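You operate a simulated robot arm through the tools that you are given. There is no shell and no other tool.

You are at the controls of a simulated robot arm. One attempt, no reset.

## Task
The right filter pot leaks: stop the pump, shut its valve and wipe the oil off the shelf.
Fine: use the white cloth and put it back; leave the other pot alone. What is to be rubbed or washed off counts as gone when no trace of it is left.

It is judged by the outcome, as a careful person would: the job done as asked, and still so three seconds after it is handed in. It fails if anything else is knocked over, pushed out of place, dropped, spilled or broken. Flat cloth is picked up by pressing the open fingertips on it (5 to 10 N) and closing them slowly along it; thin cloth reads only 2 to 8 mm in the jaws.

## Robot
A 6-joint arm with a two-finger parallel gripper, fixed in place. Base frame: the origin is at the foot of the arm, x ahead of it, y to its left, z up; the work surface is at about z = 700. Readings come in mm, degrees, newtons and seconds.
With the tool pointing down near the work surface it reaches from about 220 to 620 mm from the base axis. Its first joint turns from -66.0 to 66.0 degrees. Payload 2.7 kg.
Tool frame: the origin (TCP) lies between the finger pads and is the grasp point; the fingertips stand 23 mm ahead of it; z points along the fingers, y is the line along which they close. Largest opening 94 mm; finger width 38, thickness 10; the body of the gripper, 54 by 96 mm, starts 39 mm behind the TCP.
Orientation is that of the tool frame in the base frame, as [roll, pitch, yaw] about the fixed x, y, z axes, in that order (R = Rz(yaw) Ry(pitch) Rx(roll)). With the fingers straight down and closing along the base's y, the tool's x points along the base's -x, its y along +y and its z along -z.

## Interface
- The arm moves only by the tool nudge_tool. Its argument "targets" is a list of rows, each a list of 7 numbers: the finger opening in mm, from 0 to 94, then the shift along the tool's x, y, z in mm, then the turn, a rotation vector about the tool's x, y, z in degrees. In form: [[grip, dx, dy, dz, rx, ry, rz], ...]. A call has 1 to 20 rows; each row is the pose to reach, as a shift and turn from the pose commanded when the call began, along the tool's axes at that moment. A row lasts 0.2 s, in which the tool goes at most 50 mm and 8.6 degrees; a call with a longer step from one row to the next is refused whole, and so is a gripper value outside its range. A pose out of reach is approached as far as the arm can. The call stops where the force on the tool passes 90 N (or 10 N more than at its start, if that is more) or the arm is blocked; 0.2 s more then pass. Each finger travels about 45 mm/s and halts on what it meets, pressing with about 42 N; the grip force reading is that of the motor and also rises with nothing between the fingers. The clock runs only during rows and for 0.2 s after the last one: add rows that repeat a pose to give the fingers time. It gives the time, the measured TCP pose, the force on the tool (base axes), the opening and the grip force at its end, in the units of the frame above (readings bear some noise), with the torque about the TCP (base axes, N m) and any sound that the robot's microphone picked up.
- Cameras (640 x 400 px; columns grow to the right, rows downward): "scene" is fixed at [79.6, -437.8, 1400.6]; the picture's right is [0.72, -0.69, 0.00], its down [-0.42, -0.44, -0.79] and it looks along [0.54, 0.57, -0.61] (base axes); focal length 349 px, centre (320, 200). "wrist" rides on the gripper at [86, 16, -75] in the tool frame; the picture's right is [-0.18, 0.98, 0.00], its down [-0.58, -0.11, -0.81] and it looks along [-0.79, -0.15, 0.59] (tool axes); focal length 243 px, centre (320, 200). There is no depth. A picture from a camera that has moved, and an enlarged one, comes with that camera's place and axes in the base frame and with its lens.
- grab_frame(camera): a new picture of that camera. The clock stands still meanwhile.
- close_up(camera, box): a new picture of the part [left, top, right, bottom] of that camera's present view, enlarged. The clock stands still meanwhile.
- sign_off(): hands the job in; it is judged then, once.

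Places have to be worked out from the pictures, the camera data and where the tool is seen. Open the gripper and draw the arm clear of the work before you hand the job in, unless the task says otherwise.

The tools are called by a JSON object that holds its "name" and its "arguments". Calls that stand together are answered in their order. nudge_tool: Moves the arm, as the interface text tells. Its arguments: {"type":"object","properties":{"targets":{"type":"array","items":{"type":"array","items":{"type":"number"}}}},"required":["targets"]} The other tools are called the same way: grab_frame (camera) takes a picture; close_up (camera, box) takes an enlarged picture of a part of a camera's view; sign_off () hands the job in.

At the start:

```text
clock: 0.0
eef_pos: [378.0, 195.8, 1131.8]
tcp_rot: [180.0, 0.0, 180.0]
ft_force: [-0.1, -0.5, -0.9]
wrist_torque: [0.03, 0.0, -0.02]
opening: 94.0
grip_force: 0.1
```

scene: 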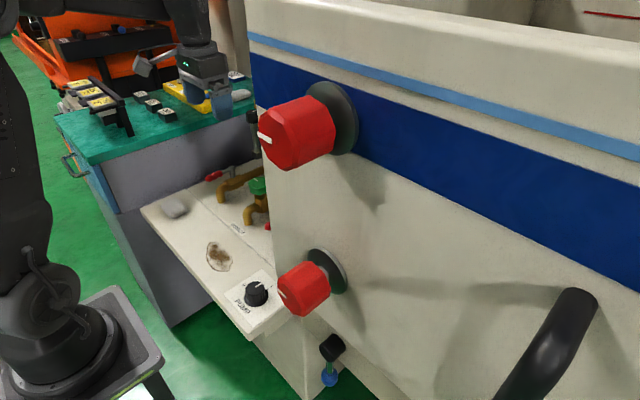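
wrist: 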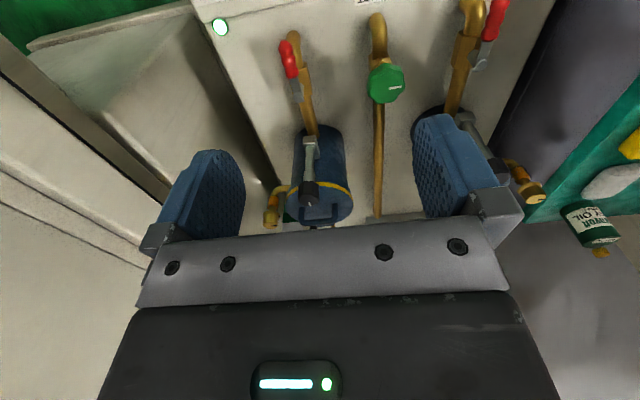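

The first pictures show a shelf with a pump knob, an oil patch, a folded cloth and the pots behind. I take enlarged views to study the details before moving.

{"name": "close_up", "arguments": {"camera": "scene", "box": [140, 150, 360, 290]}}

{"name": "close_up", "arguments": {"camera": "scene", "box": [190, 230, 370, 400]}}

{"name": "close_up", "arguments": {"camera": "wrist", "box": [190, 0, 640, 260]}}

{"name": "close_up", "arguments": {"camera": "scene", "box": [40, 0, 300, 200]}}

```text
2.86 times, centred on (250, 220) of scene
camera zoom: at [79.6, -437.8, 1400.6], right [0.72, -0.69, 0.0], down [-0.42, -0.44, -0.79], along [0.54, 0.57, -0.61], focal length 996 px, centre (520, 143)
```

zoom: 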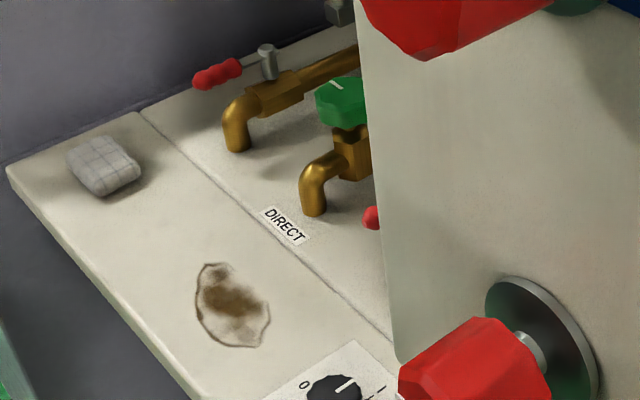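

```text
2.35 times, centred on (280, 315) of scene
camera zoom: at [79.6, -437.8, 1400.6], right [0.72, -0.69, 0.0], down [-0.42, -0.44, -0.79], along [0.54, 0.57, -0.61], focal length 820 px, centre (414, -71)
```

zoom: 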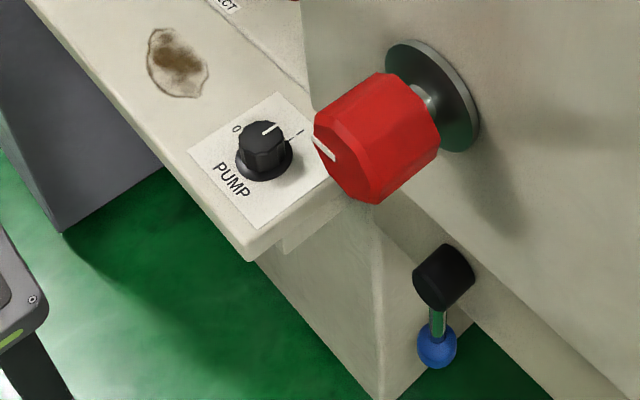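

```text
1.42 times, centred on (415, 130) of wrist
camera zoom: at [291.8, 210.1, 1206.9], right [0.18, 0.98, 0.0], down [0.58, -0.11, 0.81], along [0.79, -0.15, -0.59], focal length 345 px, centre (185, 300)
```

zoom: 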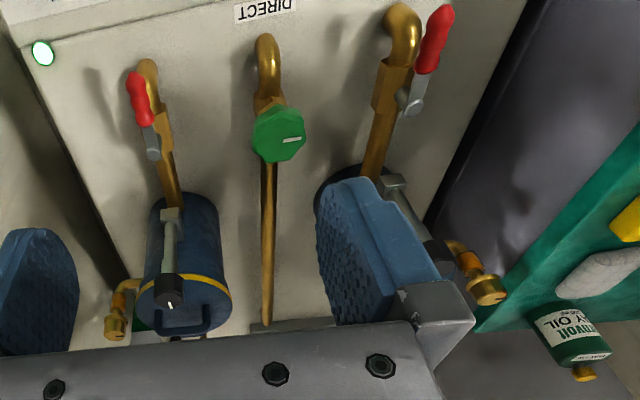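

```text
2.00 times, centred on (170, 100) of scene
camera zoom: at [79.6, -437.8, 1400.6], right [0.72, -0.69, 0.0], down [-0.42, -0.44, -0.79], along [0.54, 0.57, -0.61], focal length 697 px, centre (620, 400)
```

zoom: 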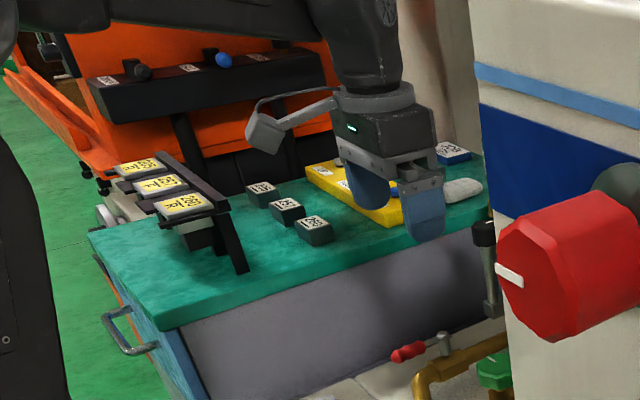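

The shelf appears at about z≈700, spanning x≈255–415 with the knob near (334,57), the oil near (330,224) and a cloth near (340,500). I look closer at candidate cloths, valves and the lamp.

{"name": "close_up", "arguments": {"camera": "scene", "box": [150, 50, 260, 120]}}

{"name": "close_up", "arguments": {"camera": "scene", "box": [140, 160, 280, 250]}}

{"name": "close_up", "arguments": {"camera": "wrist", "box": [190, 0, 400, 240]}}

{"name": "close_up", "arguments": {"camera": "wrist", "box": [400, 0, 640, 270]}}

```text
5.71 times, centred on (205, 85) of scene
camera zoom: at [79.6, -437.8, 1400.6], right [0.72, -0.69, 0.0], down [-0.42, -0.44, -0.79], along [0.54, 0.57, -0.61], focal length 1992 px, centre (977, 857)
```

zoom: 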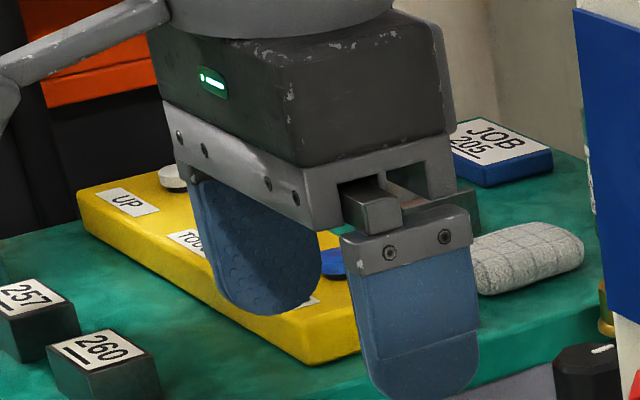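

```text
4.44 times, centred on (210, 205) of scene
camera zoom: at [79.6, -437.8, 1400.6], right [0.72, -0.69, 0.0], down [-0.42, -0.44, -0.79], along [0.54, 0.57, -0.61], focal length 1549 px, centre (809, 178)
```

zoom: 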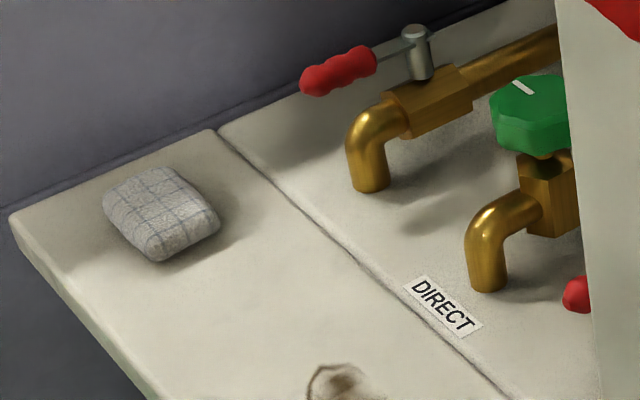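

```text
1.67 times, centred on (295, 120) of wrist
camera zoom: at [291.8, 210.1, 1206.9], right [0.18, 0.98, 0.0], down [0.58, -0.11, 0.81], along [0.79, -0.15, -0.59], focal length 404 px, centre (362, 333)
```

zoom: 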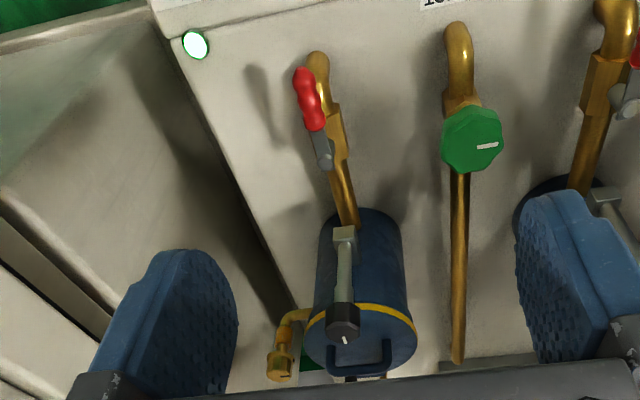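

```text
1.48 times, centred on (520, 135) of wrist
camera zoom: at [291.8, 210.1, 1206.9], right [0.18, 0.98, 0.0], down [0.58, -0.11, 0.81], along [0.79, -0.15, -0.59], focal length 359 px, centre (24, 296)
```

zoom: 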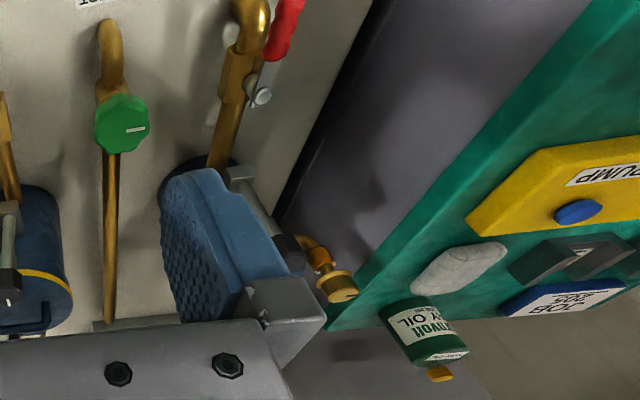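

Two cloth-like items exist: one on the shelf and one on the green bench by the yellow box. I back the arm off toward the base and lower it to look at the valves and knob from nearer.

{"name": "nudge_tool", "arguments": {"targets": [[94, 26, -9, 10, 0, 0, 0], [94, 52, -18, 20, 0, 0, 0], [94, 78, -27, 30, 0, 0, 0], [94, 104, -36, 40, 0, 0, 0], [94, 128, -46, 52, 0, 0, 0], [94, 128, -46, 92, 0, 0, 0], [94, 128, -46, 132, 0, 0, 0]]}}

{"name": "grab_frame", "arguments": {"camera": "wrist"}}

{"name": "grab_frame", "arguments": {"camera": "scene"}}

```text
clock: 1.6
eef_pos: [249.6, 150.4, 998.7]
tcp_rot: [180.0, 0.0, 180.0]
ft_force: [-1.2, -0.3, -0.1]
wrist_torque: [0.0, -0.01, -0.02]
opening: 93.7
grip_force: 0.1
```

```text
taken
camera wrist: at [163.7, 165.3, 1074.2], right [0.18, 0.98, 0.0], down [0.58, -0.11, 0.81], along [0.79, -0.15, -0.59], focal length 243 px, centre (320, 200)
```

wrist: 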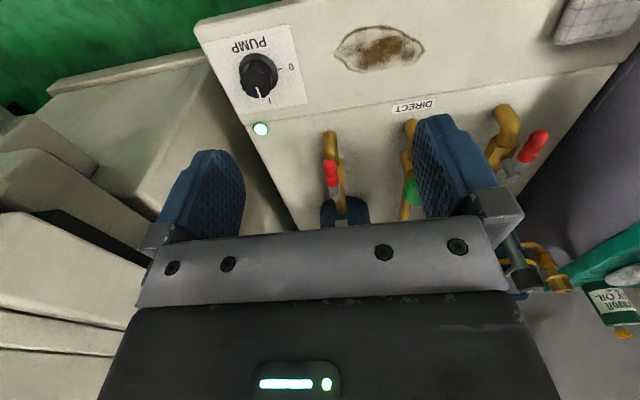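

```text
taken
```

scene: 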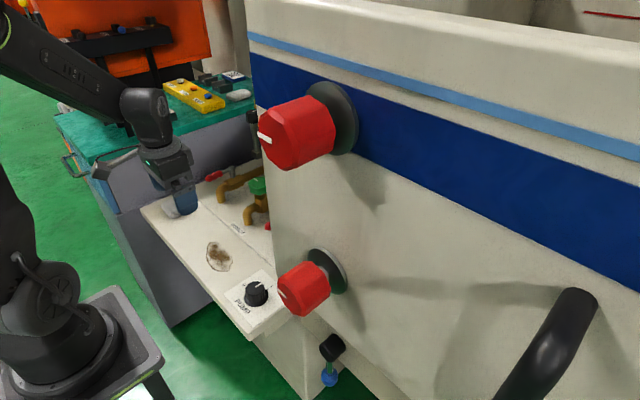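

The pump knob's mark points to I (away from the base), with 0 on its left (+y), and a green lamp is lit beside it. I zoom in on the knob, the valves, the pendant on the bench and both cloths.

{"name": "close_up", "arguments": {"camera": "scene", "box": [150, 60, 270, 135]}}

{"name": "close_up", "arguments": {"camera": "wrist", "box": [200, 0, 440, 150]}}

{"name": "close_up", "arguments": {"camera": "wrist", "box": [240, 90, 440, 230]}}

{"name": "close_up", "arguments": {"camera": "wrist", "box": [440, 0, 640, 125]}}

{"name": "close_up", "arguments": {"camera": "wrist", "box": [470, 90, 640, 300]}}

```text
5.33 times, centred on (210, 98) of scene
camera zoom: at [79.6, -437.8, 1400.6], right [0.72, -0.69, 0.0], down [-0.42, -0.44, -0.79], along [0.54, 0.57, -0.61], focal length 1859 px, centre (907, 747)
```

zoom: 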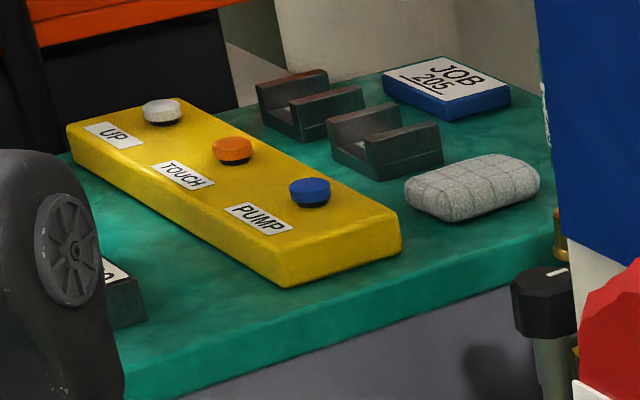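

```text
2.67 times, centred on (320, 75) of wrist
camera zoom: at [163.7, 165.3, 1074.2], right [0.18, 0.98, 0.0], down [0.58, -0.11, 0.81], along [0.79, -0.15, -0.59], focal length 647 px, centre (320, 533)
```

zoom: 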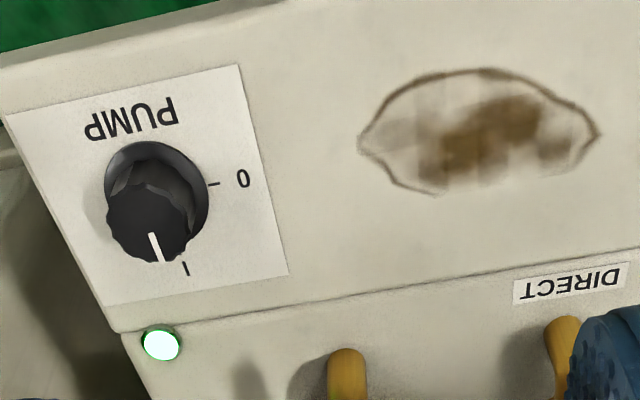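

```text
2.86 times, centred on (340, 160) of wrist
camera zoom: at [163.7, 165.3, 1074.2], right [0.18, 0.98, 0.0], down [0.58, -0.11, 0.81], along [0.79, -0.15, -0.59], focal length 693 px, centre (263, 314)
```

zoom: 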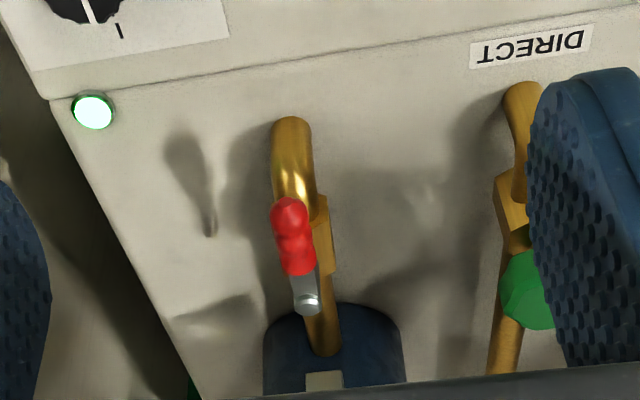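

```text
3.20 times, centred on (540, 62) of wrist
camera zoom: at [163.7, 165.3, 1074.2], right [0.18, 0.98, 0.0], down [0.58, -0.11, 0.81], along [0.79, -0.15, -0.59], focal length 776 px, centre (-384, 640)
```

zoom: 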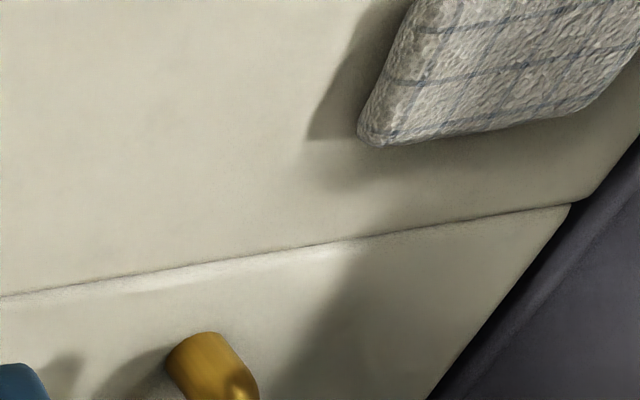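

```text
1.90 times, centred on (555, 195) of wrist
camera zoom: at [163.7, 165.3, 1074.2], right [0.18, 0.98, 0.0], down [0.58, -0.11, 0.81], along [0.79, -0.15, -0.59], focal length 462 px, centre (-128, 210)
```

zoom: 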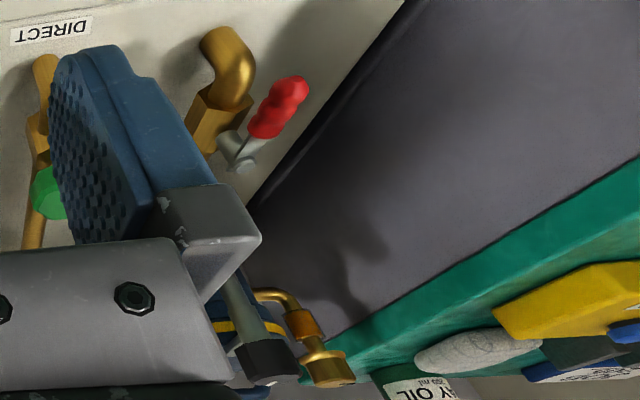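

Both red levers lie along their pipes (open), at about z=800; the right one has its pivot near (523,126) and tip near (433,129). I raise the arm for a better view of the right pot and its other fittings.

{"name": "nudge_tool", "arguments": {"targets": [[94, 0, 0, -48, 0, 0, 0], [94, 0, 0, -96, 0, 0, 0], [94, 0, 0, -144, 0, 0, 0], [94, 0, 0, -180, 0, 0, 0]]}}

{"name": "grab_frame", "arguments": {"camera": "wrist"}}

{"name": "close_up", "arguments": {"camera": "wrist", "box": [240, 60, 480, 210]}}

```text
clock: 2.6
eef_pos: [248.8, 148.0, 1179.5]
tcp_rot: [-180.0, 0.0, -180.0]
ft_force: [0.8, 0.5, -0.5]
wrist_torque: [0.01, -0.01, 0.0]
opening: 94.1
grip_force: 0.1
```

```text
taken
camera wrist: at [162.8, 162.9, 1255.1], right [0.18, 0.98, 0.0], down [0.58, -0.11, 0.81], along [0.79, -0.15, -0.59], focal length 243 px, centre (320, 200)
```

wrist: 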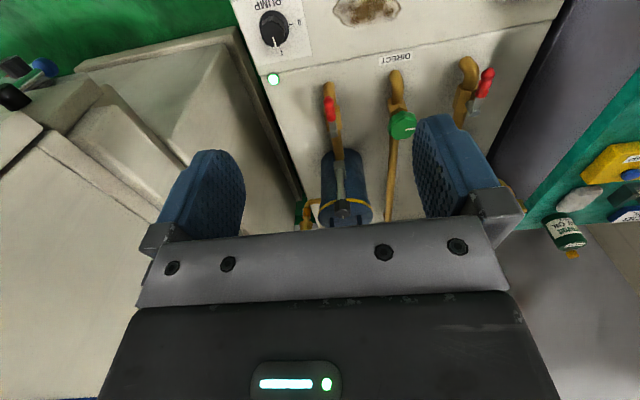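

```text
2.67 times, centred on (360, 135) of wrist
camera zoom: at [162.8, 162.9, 1255.1], right [0.18, 0.98, 0.0], down [0.58, -0.11, 0.81], along [0.79, -0.15, -0.59], focal length 647 px, centre (213, 373)
```

zoom: 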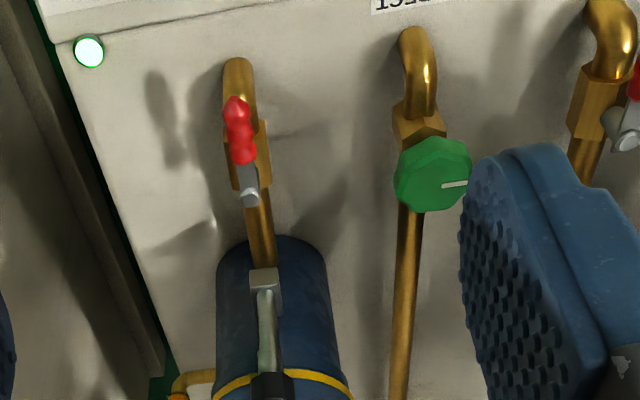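

The pump knob sits near (324,42) with skirt ~58 mm and body ~46 mm. Before going there I need to know where the white machine with red knobs stands to the right, so I turn the camera clockwise to look that way.

{"name": "nudge_tool", "arguments": {"targets": [[94, 0, 0, 0, 0, 0, 8], [94, 0, 0, 0, 0, 0, 16], [94, 0, 0, 0, 0, 0, 24], [94, 0, 0, 0, 0, 0, 32], [94, 0, 0, 0, 0, 0, 40], [94, 0, 0, 0, 0, 0, 48]]}}

{"name": "grab_frame", "arguments": {"camera": "wrist"}}

{"name": "grab_frame", "arguments": {"camera": "scene"}}

```text
clock: 4.0
eef_pos: [249.6, 148.4, 1179.4]
tcp_rot: [179.9, -0.1, 131.8]
ft_force: [0.6, -0.3, 0.4]
wrist_torque: [-0.01, 0.04, 0.0]
opening: 94.2
grip_force: 0.1
```

```text
taken
camera wrist: at [204.7, 222.8, 1255.2], right [0.85, 0.52, 0.0], down [0.31, -0.51, 0.81], along [0.42, -0.69, -0.59], focal length 243 px, centre (320, 200)
```

wrist: 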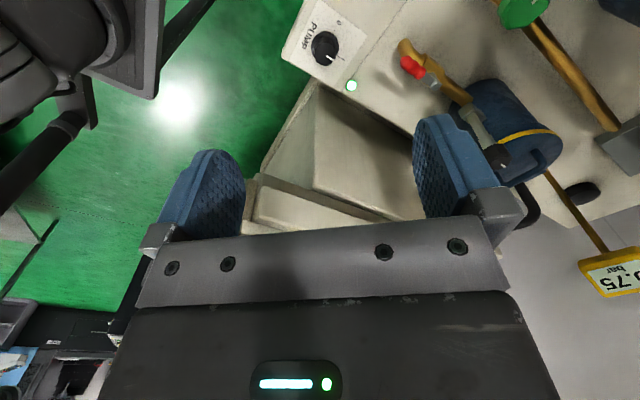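

```text
taken
```

scene: 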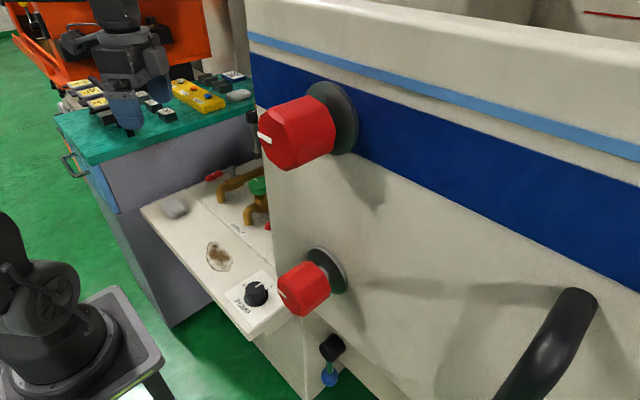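

The black knob and blue ball of that machine triangulate to about (263,-263,955). I zoom into the area right of the shelf to find the machine's left edge.

{"name": "close_up", "arguments": {"camera": "wrist", "box": [220, 60, 440, 240]}}

{"name": "close_up", "arguments": {"camera": "scene", "box": [220, 180, 420, 400]}}

{"name": "close_up", "arguments": {"camera": "wrist", "box": [440, 60, 640, 310]}}

```text
2.22 times, centred on (330, 150) of wrist
camera zoom: at [204.7, 222.8, 1255.2], right [0.85, 0.52, 0.0], down [0.31, -0.51, 0.81], along [0.42, -0.69, -0.59], focal length 539 px, centre (298, 311)
```

zoom: 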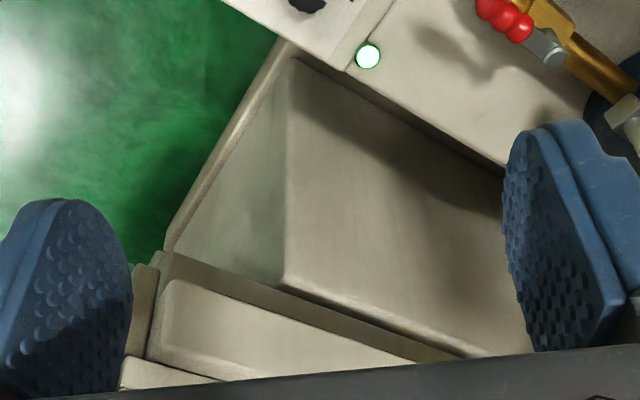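

```text
1.82 times, centred on (320, 290) of scene
camera zoom: at [79.6, -437.8, 1400.6], right [0.72, -0.69, 0.0], down [-0.42, -0.44, -0.79], along [0.54, 0.57, -0.61], focal length 634 px, centre (320, 36)
```

zoom: 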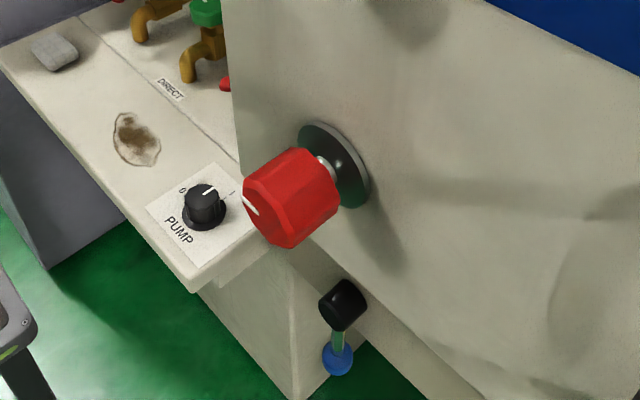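

```text
1.60 times, centred on (540, 185) of wrist
camera zoom: at [204.7, 222.8, 1255.2], right [0.85, 0.52, 0.0], down [0.31, -0.51, 0.81], along [0.42, -0.69, -0.59], focal length 388 px, centre (-32, 224)
```

zoom: 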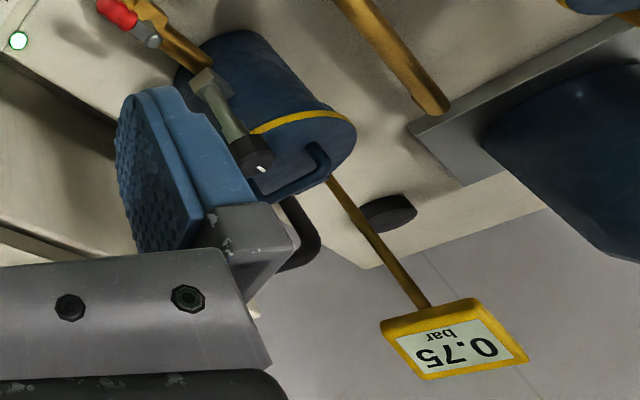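

A gauge behind the pots shows 0.75 bar. The red-knob machine is still mostly hidden by the gripper in this view, so I raise the tool to look over from higher up.

{"name": "nudge_tool", "arguments": {"targets": [[94, 0, 0, -48, 0, 0, 0], [94, 0, 0, -96, 0, 0, 0], [94, 0, 0, -144, 0, 0, 0], [94, 0, 0, -180, 0, 0, 0]]}}

{"name": "grab_frame", "arguments": {"camera": "wrist"}}

```text
clock: 5.0
eef_pos: [249.6, 150.6, 1359.4]
tcp_rot: [180.0, 0.0, 132.0]
ft_force: [0.6, 0.1, 0.3]
wrist_torque: [-0.01, 0.01, 0.0]
opening: 93.8
grip_force: 0.1
```

```text
taken
camera wrist: at [204.9, 223.9, 1435.2], right [0.85, 0.52, 0.0], down [0.31, -0.51, 0.81], along [0.42, -0.69, -0.59], focal length 243 px, centre (320, 200)
```

wrist: 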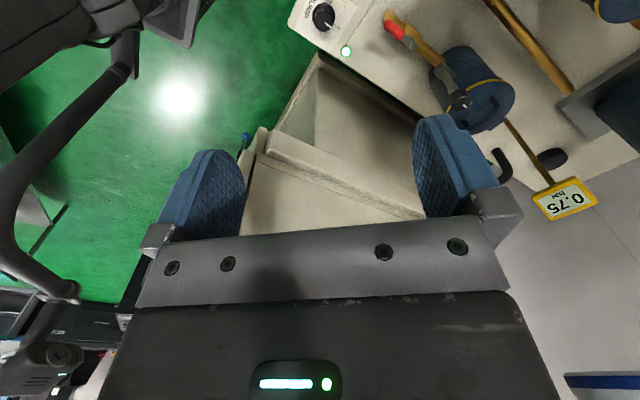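

The lower machine column is at about x>374, y<-74 and its overhanging panel at y<-120, z>965, so the pump knob at (324,42) can be approached freely from above. I go to a hover point above the knob, keeping the +48° twist so that the 90° turn stays symmetric.

{"name": "nudge_tool", "arguments": {"targets": [[94, -10.9, -1.5, 42.4, 0, 0, 0], [94, -21.8, -2.9, 84.8, 0, 0, 0], [94, -32.6, -4.4, 127.2, 0, 0, 0], [94, -43.5, -5.8, 169.7, 0, 0, 0], [94, -54.4, -7.3, 212.1, 0, 0, 0], [94, -65.3, -8.7, 254.5, 0, 0, 0], [94, -76.1, -10.2, 296.9, 0, 0, 0], [94, -87, -11.6, 339.3, 0, 0, 0], [94, -97.9, -13.1, 381.8, 0, 0, 0], [94, -108.8, -14.5, 424.2, 0, 0, 0], [94, -119.6, -16, 466.6, 0, 0, 0], [94, -130.5, -17.4, 509, 0, 0, 0], [94, -130.5, -17.4, 509, 0, 0, 0]]}}

{"name": "grab_frame", "arguments": {"camera": "wrist"}}

{"name": "grab_frame", "arguments": {"camera": "scene"}}

```text
clock: 7.8
eef_pos: [324.8, 41.1, 849.6]
tcp_rot: [-180.0, -0.1, 132.0]
ft_force: [-0.4, 0.9, 0.2]
wrist_torque: [0.0, 0.0, 0.01]
opening: 93.9
grip_force: 0.1
```

```text
taken
camera wrist: at [278.8, 115.1, 924.5], right [0.85, 0.52, 0.0], down [0.31, -0.51, 0.81], along [0.42, -0.69, -0.59], focal length 243 px, centre (320, 200)
```

wrist: 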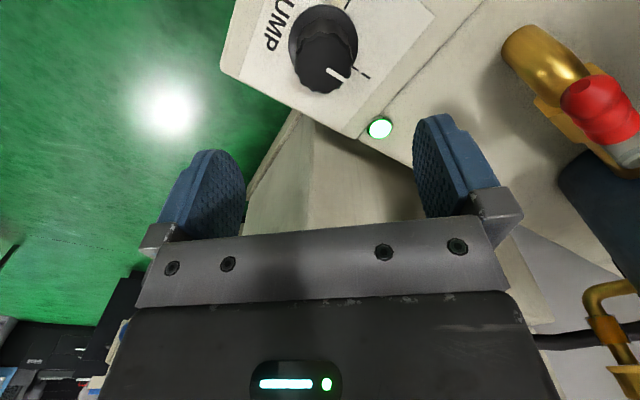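

```text
taken
```

scene: 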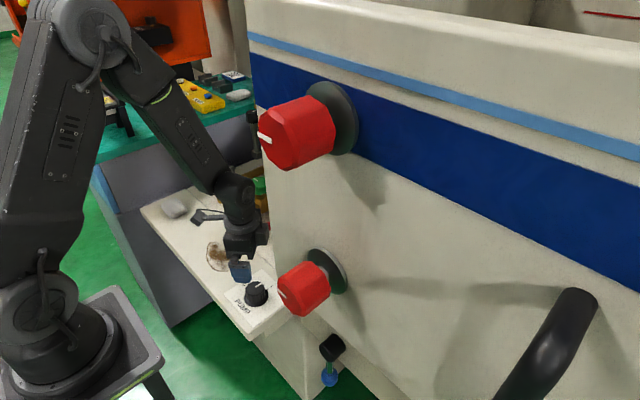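

The knob is visible just below between the fingers. I zoom in to fix its centre and height.

{"name": "close_up", "arguments": {"camera": "wrist", "box": [220, 0, 420, 125]}}

{"name": "close_up", "arguments": {"camera": "scene", "box": [190, 220, 310, 340]}}

```text
3.20 times, centred on (320, 62) of wrist
camera zoom: at [278.8, 115.1, 924.5], right [0.85, 0.52, 0.0], down [0.31, -0.51, 0.81], along [0.42, -0.69, -0.59], focal length 776 px, centre (320, 640)
```

zoom: 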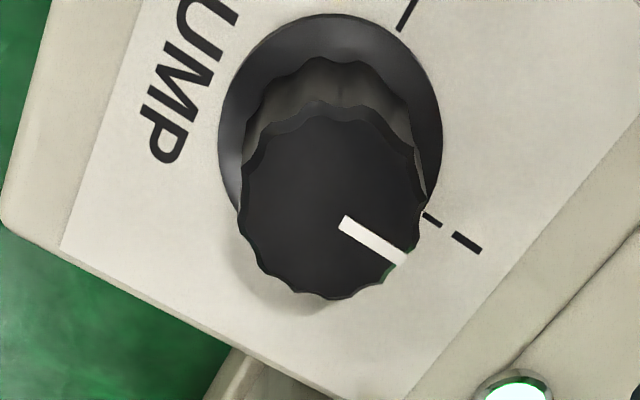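

```text
3.33 times, centred on (250, 280) of scene
camera zoom: at [79.6, -437.8, 1400.6], right [0.72, -0.69, 0.0], down [-0.42, -0.44, -0.79], along [0.54, 0.57, -0.61], focal length 1162 px, centre (553, -67)
```

zoom: 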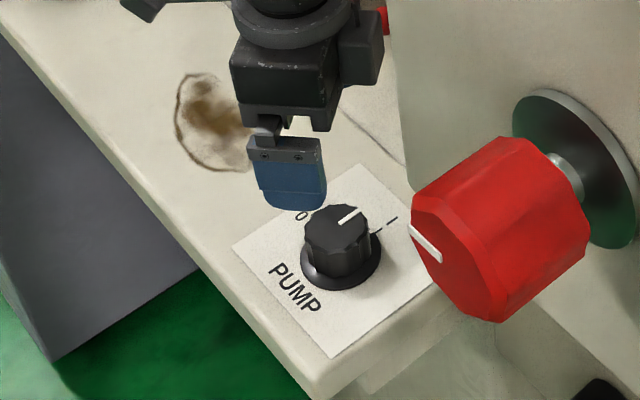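

From the close view the knob top is at about z=748 (Ø41 mm), offset about +6.7, +4 mm in the tool's x, y from the present axis. I correct by that and descend to z≈790, still above the knob, to check again.

{"name": "nudge_tool", "arguments": {"targets": [[94, 6.7, 4, 10, 0, 0, 0], [94, 6.7, 4, 40, 0, 0, 0], [94, 6.7, 4, 58, 0, 0, 0], [94, 6.7, 4, 58, 0, 0, 0]]}}

{"name": "grab_frame", "arguments": {"camera": "wrist"}}

{"name": "close_up", "arguments": {"camera": "scene", "box": [190, 220, 310, 340]}}

```text
clock: 8.8
eef_pos: [323.0, 48.5, 790.9]
tcp_rot: [180.0, -0.2, 132.0]
ft_force: [0.5, -1.4, 0.1]
wrist_torque: [-0.01, 0.01, 0.01]
opening: 94.3
grip_force: 0.1
```

```text
taken
camera wrist: at [277.0, 122.6, 867.0], right [0.85, 0.52, 0.0], down [0.31, -0.51, 0.81], along [0.42, -0.69, -0.59], focal length 243 px, centre (320, 200)
```

wrist: 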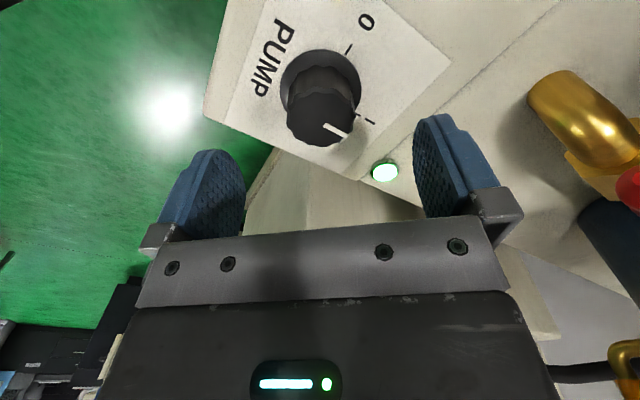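

```text
3.33 times, centred on (250, 280) of scene
camera zoom: at [79.6, -437.8, 1400.6], right [0.72, -0.69, 0.0], down [-0.42, -0.44, -0.79], along [0.54, 0.57, -0.61], focal length 1162 px, centre (553, -67)
```

zoom: 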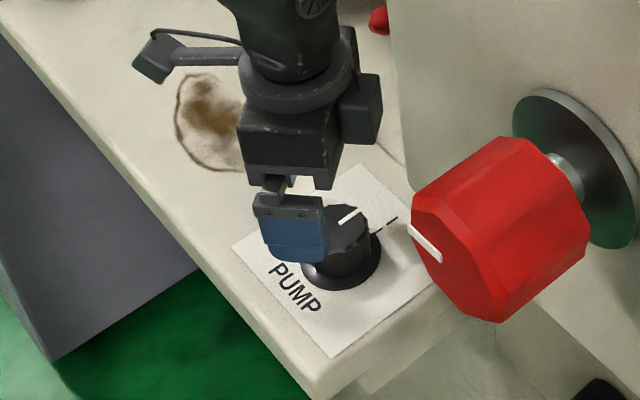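

The knob is now centred between the fingers (top about z≈740). I descend to TCP z≈740 and close on the knob body.

{"name": "nudge_tool", "arguments": {"targets": [[94, 0, 1, 20, 0, 0, 0], [94, 0, 1, 40, 0, 0, 0], [94, 0, 1, 50, 0, 0, 0], [94, 0, 1, 50, 0, 0, 0]]}}

{"name": "grab_frame", "arguments": {"camera": "wrist"}}

{"name": "close_up", "arguments": {"camera": "scene", "box": [190, 220, 310, 340]}}

```text
clock: 9.8
eef_pos: [324.3, 49.4, 741.6]
tcp_rot: [179.9, -0.2, 132.0]
ft_force: [0.2, -0.6, -1.1]
wrist_torque: [-0.01, -0.02, 0.0]
opening: 93.9
grip_force: 0.0
```

```text
taken
camera wrist: at [278.1, 124.0, 817.5], right [0.85, 0.52, 0.0], down [0.31, -0.51, 0.81], along [0.42, -0.69, -0.59], focal length 243 px, centre (320, 200)
```

wrist: 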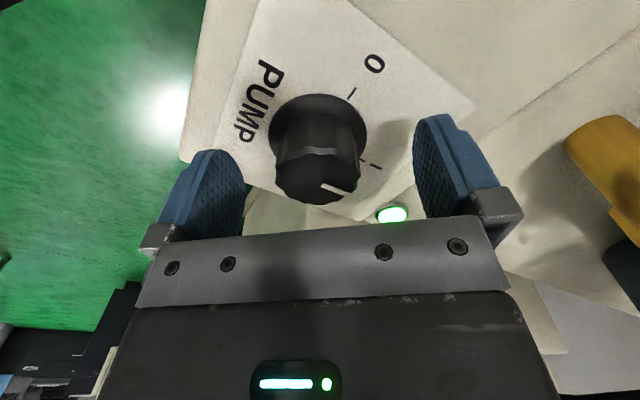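

```text
3.33 times, centred on (250, 280) of scene
camera zoom: at [79.6, -437.8, 1400.6], right [0.72, -0.69, 0.0], down [-0.42, -0.44, -0.79], along [0.54, 0.57, -0.61], focal length 1162 px, centre (553, -67)
```

zoom: 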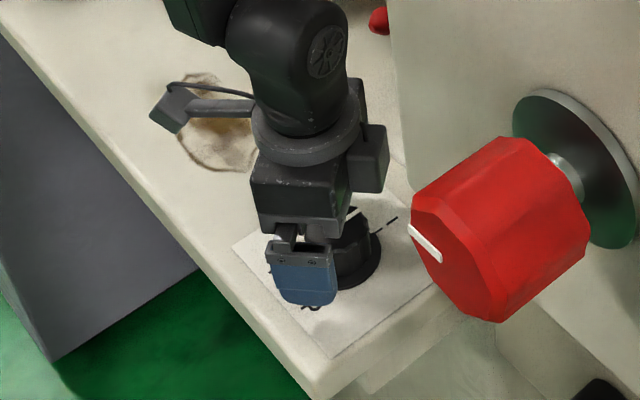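

The knob's top lies right at the TCP, well centred. I close on it and hold.

{"name": "nudge_tool", "arguments": {"targets": [[80, 0, 0, 2, 0, 0, 0], [60, 0, 0, 2, 0, 0, 0], [44, 0, 0, 2, 0, 0, 0], [34, 0, 0, 2, 0, 0, 0], [30, 0, 0, 2, 0, 0, 0], [30, 0, 0, 2, 0, 0, 0]]}}

{"name": "grab_frame", "arguments": {"camera": "wrist"}}

```text
clock: 11.2
eef_pos: [322.4, 47.8, 740.0]
tcp_rot: [-179.7, -0.3, 131.9]
ft_force: [-10.6, -23.3, 5.6]
wrist_torque: [-0.26, 0.38, 0.0]
opening: 43.5
grip_force: 44.6
```

```text
taken
camera wrist: at [276.6, 122.7, 815.6], right [0.85, 0.52, -0.01], down [0.31, -0.51, 0.8], along [0.42, -0.69, -0.59], focal length 243 px, centre (320, 200)
```

wrist: 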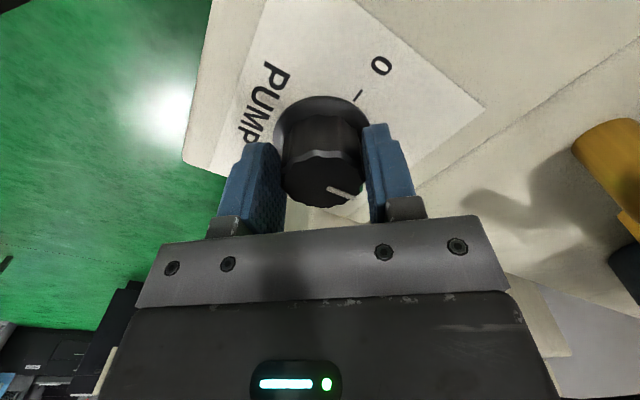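

The knob is held (43.5 mm, 45 N); side force shows I'm ~2.5 mm off along the closing line, so I relieve that and then turn the knob 90° counter-clockwise from above toward 0.

{"name": "nudge_tool", "arguments": {"targets": [[30, 0, -2.5, 2, 0, 0, 0], [30, 0, -2.5, 2, 0, 0, -7.5], [30, 0, -2.5, 2, 0, 0, -15], [30, 0, -2.5, 2, 0, 0, -22.5], [30, 0, -2.5, 2, 0, 0, -30], [30, 0, -2.5, 2, 0, 0, -30]]}}

{"name": "grab_frame", "arguments": {"camera": "wrist"}}

```text
clock: 12.6
eef_pos: [319.9, 44.9, 737.0]
tcp_rot: [-180.0, -0.4, 161.9]
ft_force: [-10.5, -44.6, 34.7]
wrist_torque: [-0.71, -0.37, -0.36]
opening: 43.5
grip_force: 45.3
```

```text
taken
camera wrist: at [242.9, 86.5, 813.6], right [0.48, 0.88, 0.0], down [0.52, -0.28, 0.8], along [0.7, -0.39, -0.6], focal length 243 px, centre (320, 200)
```

wrist: 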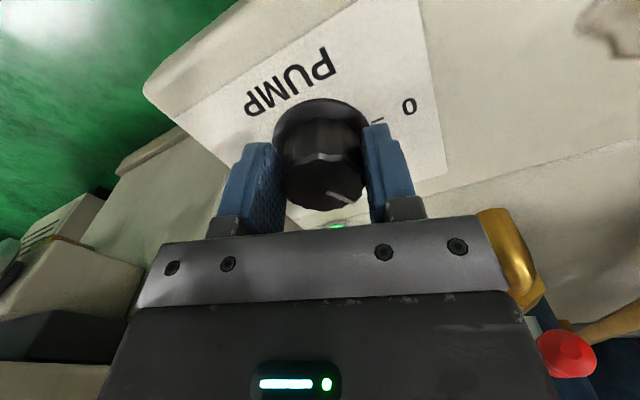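

The knob turned with the tool, but the forces show I'm holding it off-centre: the two contact lines put its axis near (327,42.6). I open slightly, recentre, and regrip without turning further.

{"name": "nudge_tool", "arguments": {"targets": [[50, 0, -1.5, -1, 0, 0, 0], [64, 0, -3.6, -2, 0, 0, 0], [70, -3.5, -3.6, -2, 0, 0, 0], [70, -6.7, -3.6, -2, 0, 0, 0], [70, -6.7, -3.6, -2, 0, 0, 0]]}}

{"name": "grab_frame", "arguments": {"camera": "wrist"}}

```text
clock: 13.8
eef_pos: [327.2, 43.3, 740.7]
tcp_rot: [-180.0, 0.1, 162.0]
ft_force: [0.0, -0.1, 0.2]
wrist_torque: [-0.02, 0.03, 0.0]
opening: 69.9
grip_force: 0.2
```

```text
taken
camera wrist: at [250.4, 82.8, 815.9], right [0.48, 0.88, 0.0], down [0.52, -0.28, 0.81], along [0.71, -0.38, -0.59], focal length 243 px, centre (320, 200)
```

wrist: 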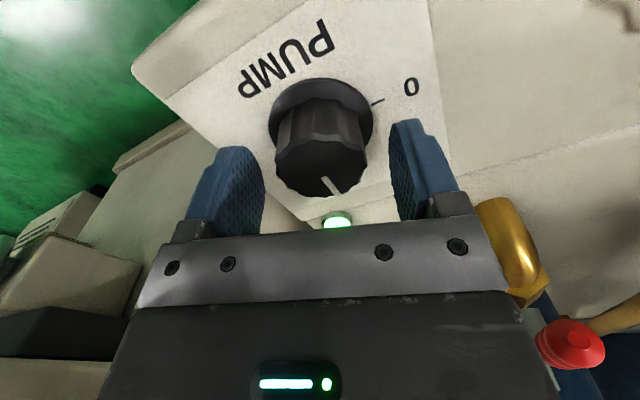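

Released, the mark went back to I: the knob seems spring-loaded, so it must be taken all the way over. Now well centred, I turn the open gripper back clockwise 28°, close, and then turn the full way.

{"name": "nudge_tool", "arguments": {"targets": [[74, 0, 0, 0, 0, 0, 7], [74, 0, 0, 0, 0, 0, 14], [74, 0, 0, 0, 0, 0, 21], [74, 0, 0, 0, 0, 0, 28], [60, 0, 0, 0, 0, 0, 28], [46, 0, 0, 0, 0, 0, 28], [36, 0, 0, 0, 0, 0, 28], [30, 0, 0, 0, 0, 0, 28], [30, 0, 0, 0, 0, 0, 28]]}}

{"name": "grab_frame", "arguments": {"camera": "wrist"}}

```text
clock: 15.8
eef_pos: [326.4, 40.8, 740.3]
tcp_rot: [-180.0, -0.1, 134.0]
ft_force: [0.7, 0.4, -1.3]
wrist_torque: [-0.01, 0.04, 0.07]
opening: 43.4
grip_force: 44.4
```

```text
taken
camera wrist: at [279.3, 114.2, 815.9], right [0.83, 0.55, 0.0], down [0.33, -0.49, 0.81], along [0.44, -0.67, -0.59], focal length 243 px, centre (320, 200)
```

wrist: 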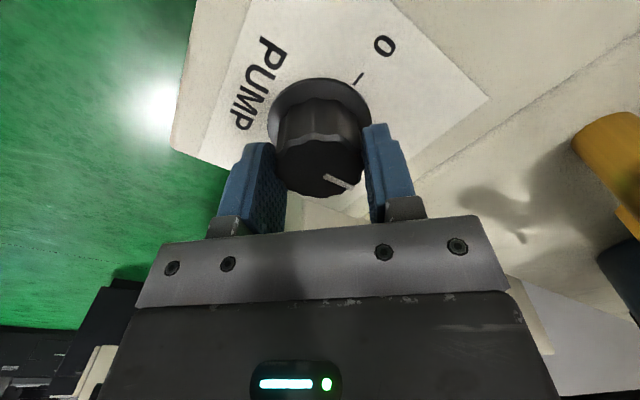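

Grip is centred with no side force. Now the full counter-clockwise turn of 90° toward 0.

{"name": "nudge_tool", "arguments": {"targets": [[30, 0, 0, 0, 0, 0, -7.5], [30, 0, 0, 0, 0, 0, -15], [30, 0, 0, 0, 0, 0, -22.5], [30, 0, 0, 0, 0, 0, -30], [30, 0, 0, 0, 0, 0, -37.5], [30, 0, 0, 0, 0, 0, -45], [30, 0, 0, 0, 0, 0, -52.5], [30, 0, 0, 0, 0, 0, -60], [30, 0, 0, 0, 0, 0, -67.5], [30, 0, 0, 0, 0, 0, -75], [30, 0, 0, 0, 0, 0, -82.5], [30, 0, 0, 0, 0, 0, -90], [30, 0, 0, 0, 0, 0, -90]]}}

{"name": "grab_frame", "arguments": {"camera": "wrist"}}

{"name": "grab_frame", "arguments": {"camera": "scene"}}

```text
clock: 18.6
eef_pos: [326.8, 42.5, 739.7]
tcp_rot: [180.0, 0.0, -135.6]
ft_force: [-3.0, 42.2, -5.5]
wrist_torque: [1.02, -0.29, -0.23]
opening: 43.1
grip_force: 44.9
```

```text
taken
camera wrist: at [254.4, -6.3, 815.8], right [-0.55, 0.83, 0.0], down [0.49, 0.33, 0.81], along [0.67, 0.45, -0.59], focal length 243 px, centre (320, 200)
```

wrist: 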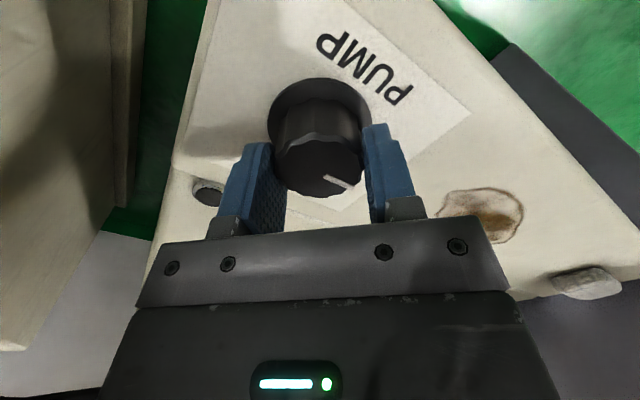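

```text
taken
```

scene: 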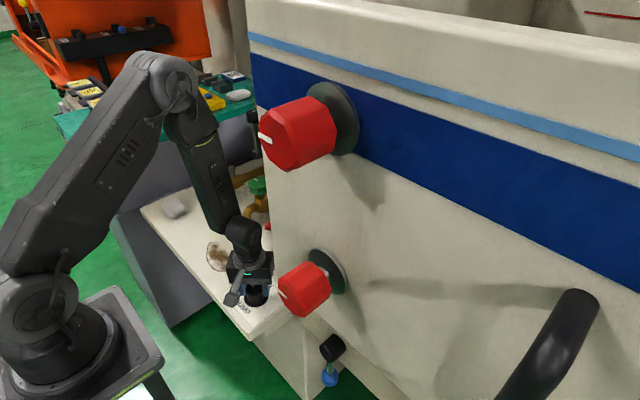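

The lamp has gone out and the mark has followed the fingers by 90°. I open the fingers and check that the knob stays at 0.

{"name": "nudge_tool", "arguments": {"targets": [[46, 0, 0, 0, 0, 0, 0], [60, 0, 0, 0, 0, 0, 0], [74, 0, 0, 0, 0, 0, 0], [84, 0, 0, 0, 0, 0, 0], [84, 0, 0, 0, 0, 0, 0]]}}

{"name": "grab_frame", "arguments": {"camera": "wrist"}}

```text
clock: 19.8
eef_pos: [326.9, 42.0, 740.4]
tcp_rot: [179.9, 0.0, -136.0]
ft_force: [-1.1, -0.1, 0.7]
wrist_torque: [0.02, -0.01, 0.02]
opening: 84.2
grip_force: 0.1
```

```text
taken
camera wrist: at [254.1, -7.5, 815.6], right [-0.55, 0.83, 0.0], down [0.49, 0.32, 0.81], along [0.67, 0.44, -0.59], focal length 243 px, centre (320, 200)
```

wrist: 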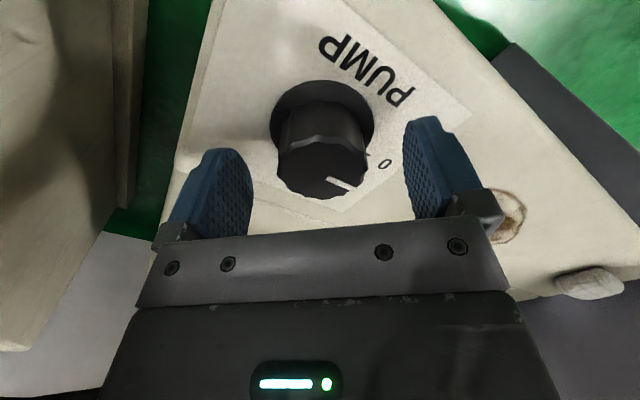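

The knob stays toward 0 when released. I lift straight up and turn back toward the neutral heading to check the knob, the lamp and the valve.

{"name": "nudge_tool", "arguments": {"targets": [[94, 0, 0, -40, 0, 0, 0], [94, 0, 0, -88, 0, 0, 0], [94, 0, 0, -136, 0, 0, 8], [94, 0, 0, -184, 0, 0, 16], [94, 0, 0, -232, 0, 0, 24], [94, 0, 0, -260, 0, 0, 32], [94, 0, 0, -260, 0, 0, 40], [94, 0, 0, -260, 0, 0, 44]]}}

{"name": "grab_frame", "arguments": {"camera": "wrist"}}

{"name": "close_up", "arguments": {"camera": "scene", "box": [190, 220, 310, 340]}}

```text
clock: 21.6
eef_pos: [325.4, 41.5, 1000.7]
tcp_rot: [179.9, -0.1, 179.9]
ft_force: [0.5, -0.3, -0.7]
wrist_torque: [0.0, 0.0, -0.02]
opening: 94.2
grip_force: 0.1
```

```text
taken
camera wrist: at [240.6, 56.6, 1075.9], right [0.19, 0.98, 0.0], down [0.58, -0.11, 0.81], along [0.79, -0.15, -0.59], focal length 243 px, centre (320, 200)
```

wrist: 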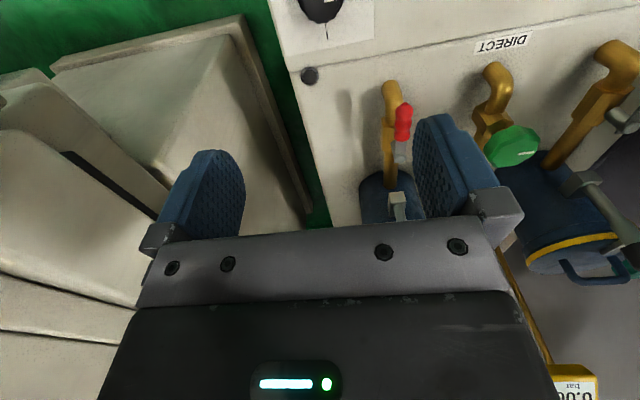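

```text
3.33 times, centred on (250, 280) of scene
camera zoom: at [79.6, -437.8, 1400.6], right [0.72, -0.69, 0.0], down [-0.42, -0.44, -0.79], along [0.54, 0.57, -0.61], focal length 1162 px, centre (553, -67)
```

zoom: 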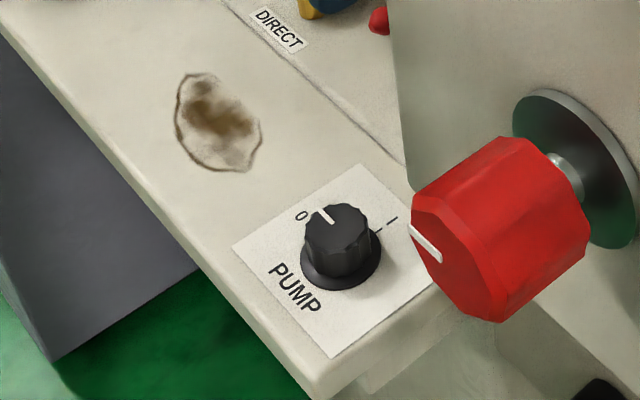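

Pump is at 0, lamp out and the gauge near zero. Next the valve: the right lever lies along x from pivot ≈(517,127) to tip ≈(430,127) at z≈803; I hover above it to look for stops and clearance.

{"name": "nudge_tool", "arguments": {"targets": [[94, -26, 21.5, 0, 0, 0, 0], [94, -52, 43, 0, 0, 0, 0], [94, -78, 64, 20, 0, 0, 0], [94, -95, 86, 50, 0, 0, 0], [94, -95, 86, 50, 0, 0, 0]]}}

{"name": "grab_frame", "arguments": {"camera": "wrist"}}

{"name": "close_up", "arguments": {"camera": "wrist", "box": [240, 0, 420, 180]}}

{"name": "grab_frame", "arguments": {"camera": "scene"}}

```text
clock: 22.8
eef_pos: [424.5, 127.6, 952.4]
tcp_rot: [179.9, 0.0, 180.0]
ft_force: [-1.0, -0.7, 0.8]
wrist_torque: [0.05, -0.02, 0.01]
opening: 94.0
grip_force: 0.2
```

```text
taken
camera wrist: at [339.1, 143.0, 1027.1], right [0.18, 0.98, 0.0], down [0.58, -0.11, 0.81], along [0.79, -0.15, -0.59], focal length 243 px, centre (320, 200)
```

wrist: 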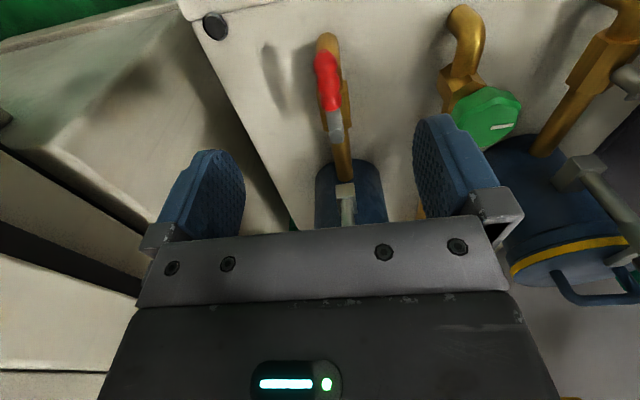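

```text
2.22 times, centred on (330, 90) of wrist
camera zoom: at [339.1, 143.0, 1027.1], right [0.18, 0.98, 0.0], down [0.58, -0.11, 0.81], along [0.79, -0.15, -0.59], focal length 539 px, centre (298, 444)
```

zoom: 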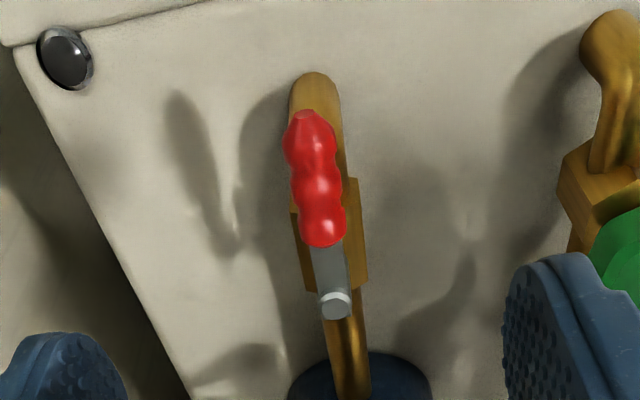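

```text
taken
```

scene: 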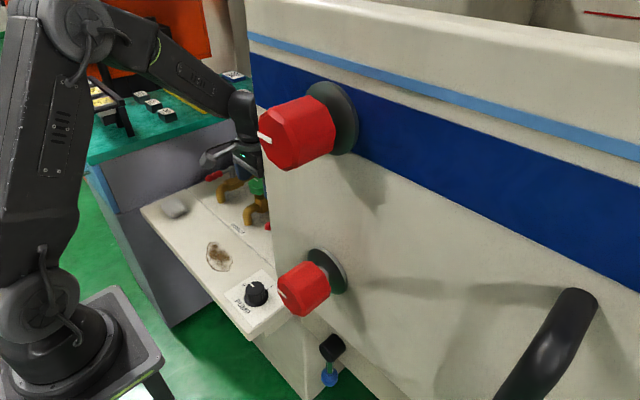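

The red handle runs x≈430–488 at y≈128.5, z≈802, pivot ≈(519,128.5). I descend with open fingers straddling the handle's middle at x≈458, tips staying above the pipe.

{"name": "nudge_tool", "arguments": {"targets": [[94, -33, 1, 0, 0, 0, 0], [94, -33, 1, 45, 0, 0, 0], [94, -33, 1, 90, 0, 0, 0], [94, -33, 1, 125, 0, 0, 0], [94, -33, 1, 146, 0, 0, 0], [94, -33, 1, 146, 0, 0, 0]]}}

{"name": "grab_frame", "arguments": {"camera": "wrist"}}

{"name": "close_up", "arguments": {"camera": "scene", "box": [180, 100, 300, 250]}}

```text
clock: 24.2
eef_pos: [455.7, 130.8, 803.3]
tcp_rot: [180.0, 0.1, -180.0]
ft_force: [-0.8, -0.7, -0.5]
wrist_torque: [-0.02, 0.02, 0.0]
opening: 93.8
grip_force: 0.1
```

```text
taken
camera wrist: at [369.9, 146.0, 879.7], right [0.18, 0.98, 0.0], down [0.58, -0.11, 0.81], along [0.79, -0.15, -0.59], focal length 243 px, centre (320, 200)
```

wrist: 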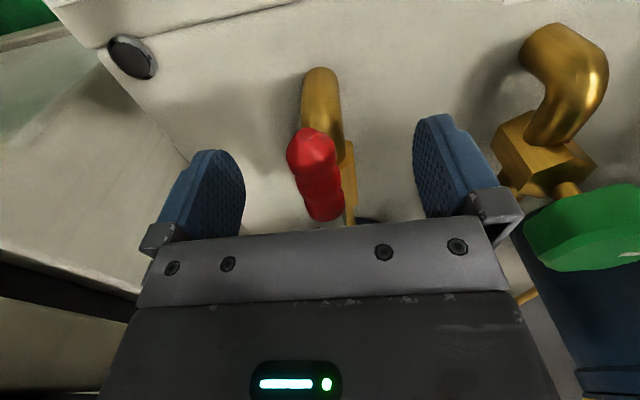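

```text
2.67 times, centred on (240, 175) of scene
camera zoom: at [79.6, -437.8, 1400.6], right [0.72, -0.69, 0.0], down [-0.42, -0.44, -0.79], along [0.54, 0.57, -0.61], focal length 930 px, centre (533, 267)
```

zoom: 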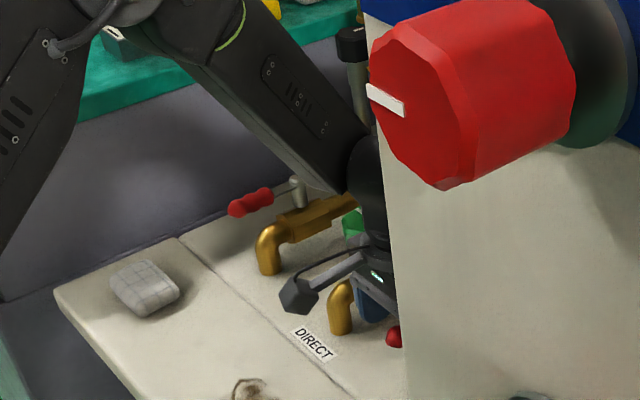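

The handle passes right through the TCP between the fingers. I narrow the fingers to 32 mm so that they loosely straddle it.

{"name": "nudge_tool", "arguments": {"targets": [[76, 0, 0, 0, 0, 0, 0], [58, 0, 0, 0, 0, 0, 0], [42, 0, 0, 0, 0, 0, 0], [32, 0, 0, 0, 0, 0, 0], [32, 0, 0, 0, 0, 0, 0]]}}

{"name": "grab_frame", "arguments": {"camera": "wrist"}}

```text
clock: 25.4
eef_pos: [456.8, 131.0, 804.6]
tcp_rot: [179.9, -0.1, 179.9]
ft_force: [0.5, 0.0, 0.6]
wrist_torque: [-0.02, -0.02, 0.01]
opening: 31.9
grip_force: 0.0
```

```text
taken
camera wrist: at [369.8, 145.9, 880.1], right [0.18, 0.98, 0.0], down [0.58, -0.11, 0.81], along [0.79, -0.15, -0.59], focal length 243 px, centre (320, 200)
```

wrist: 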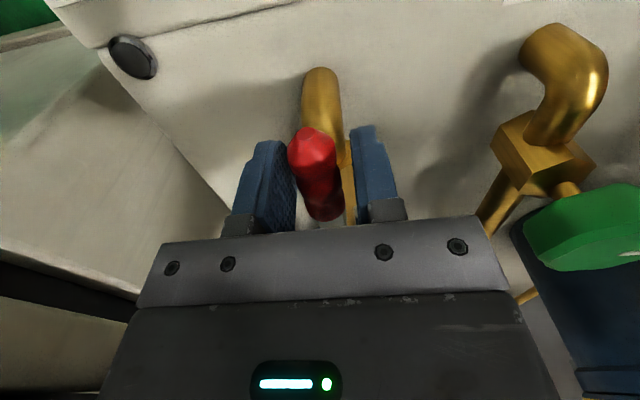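

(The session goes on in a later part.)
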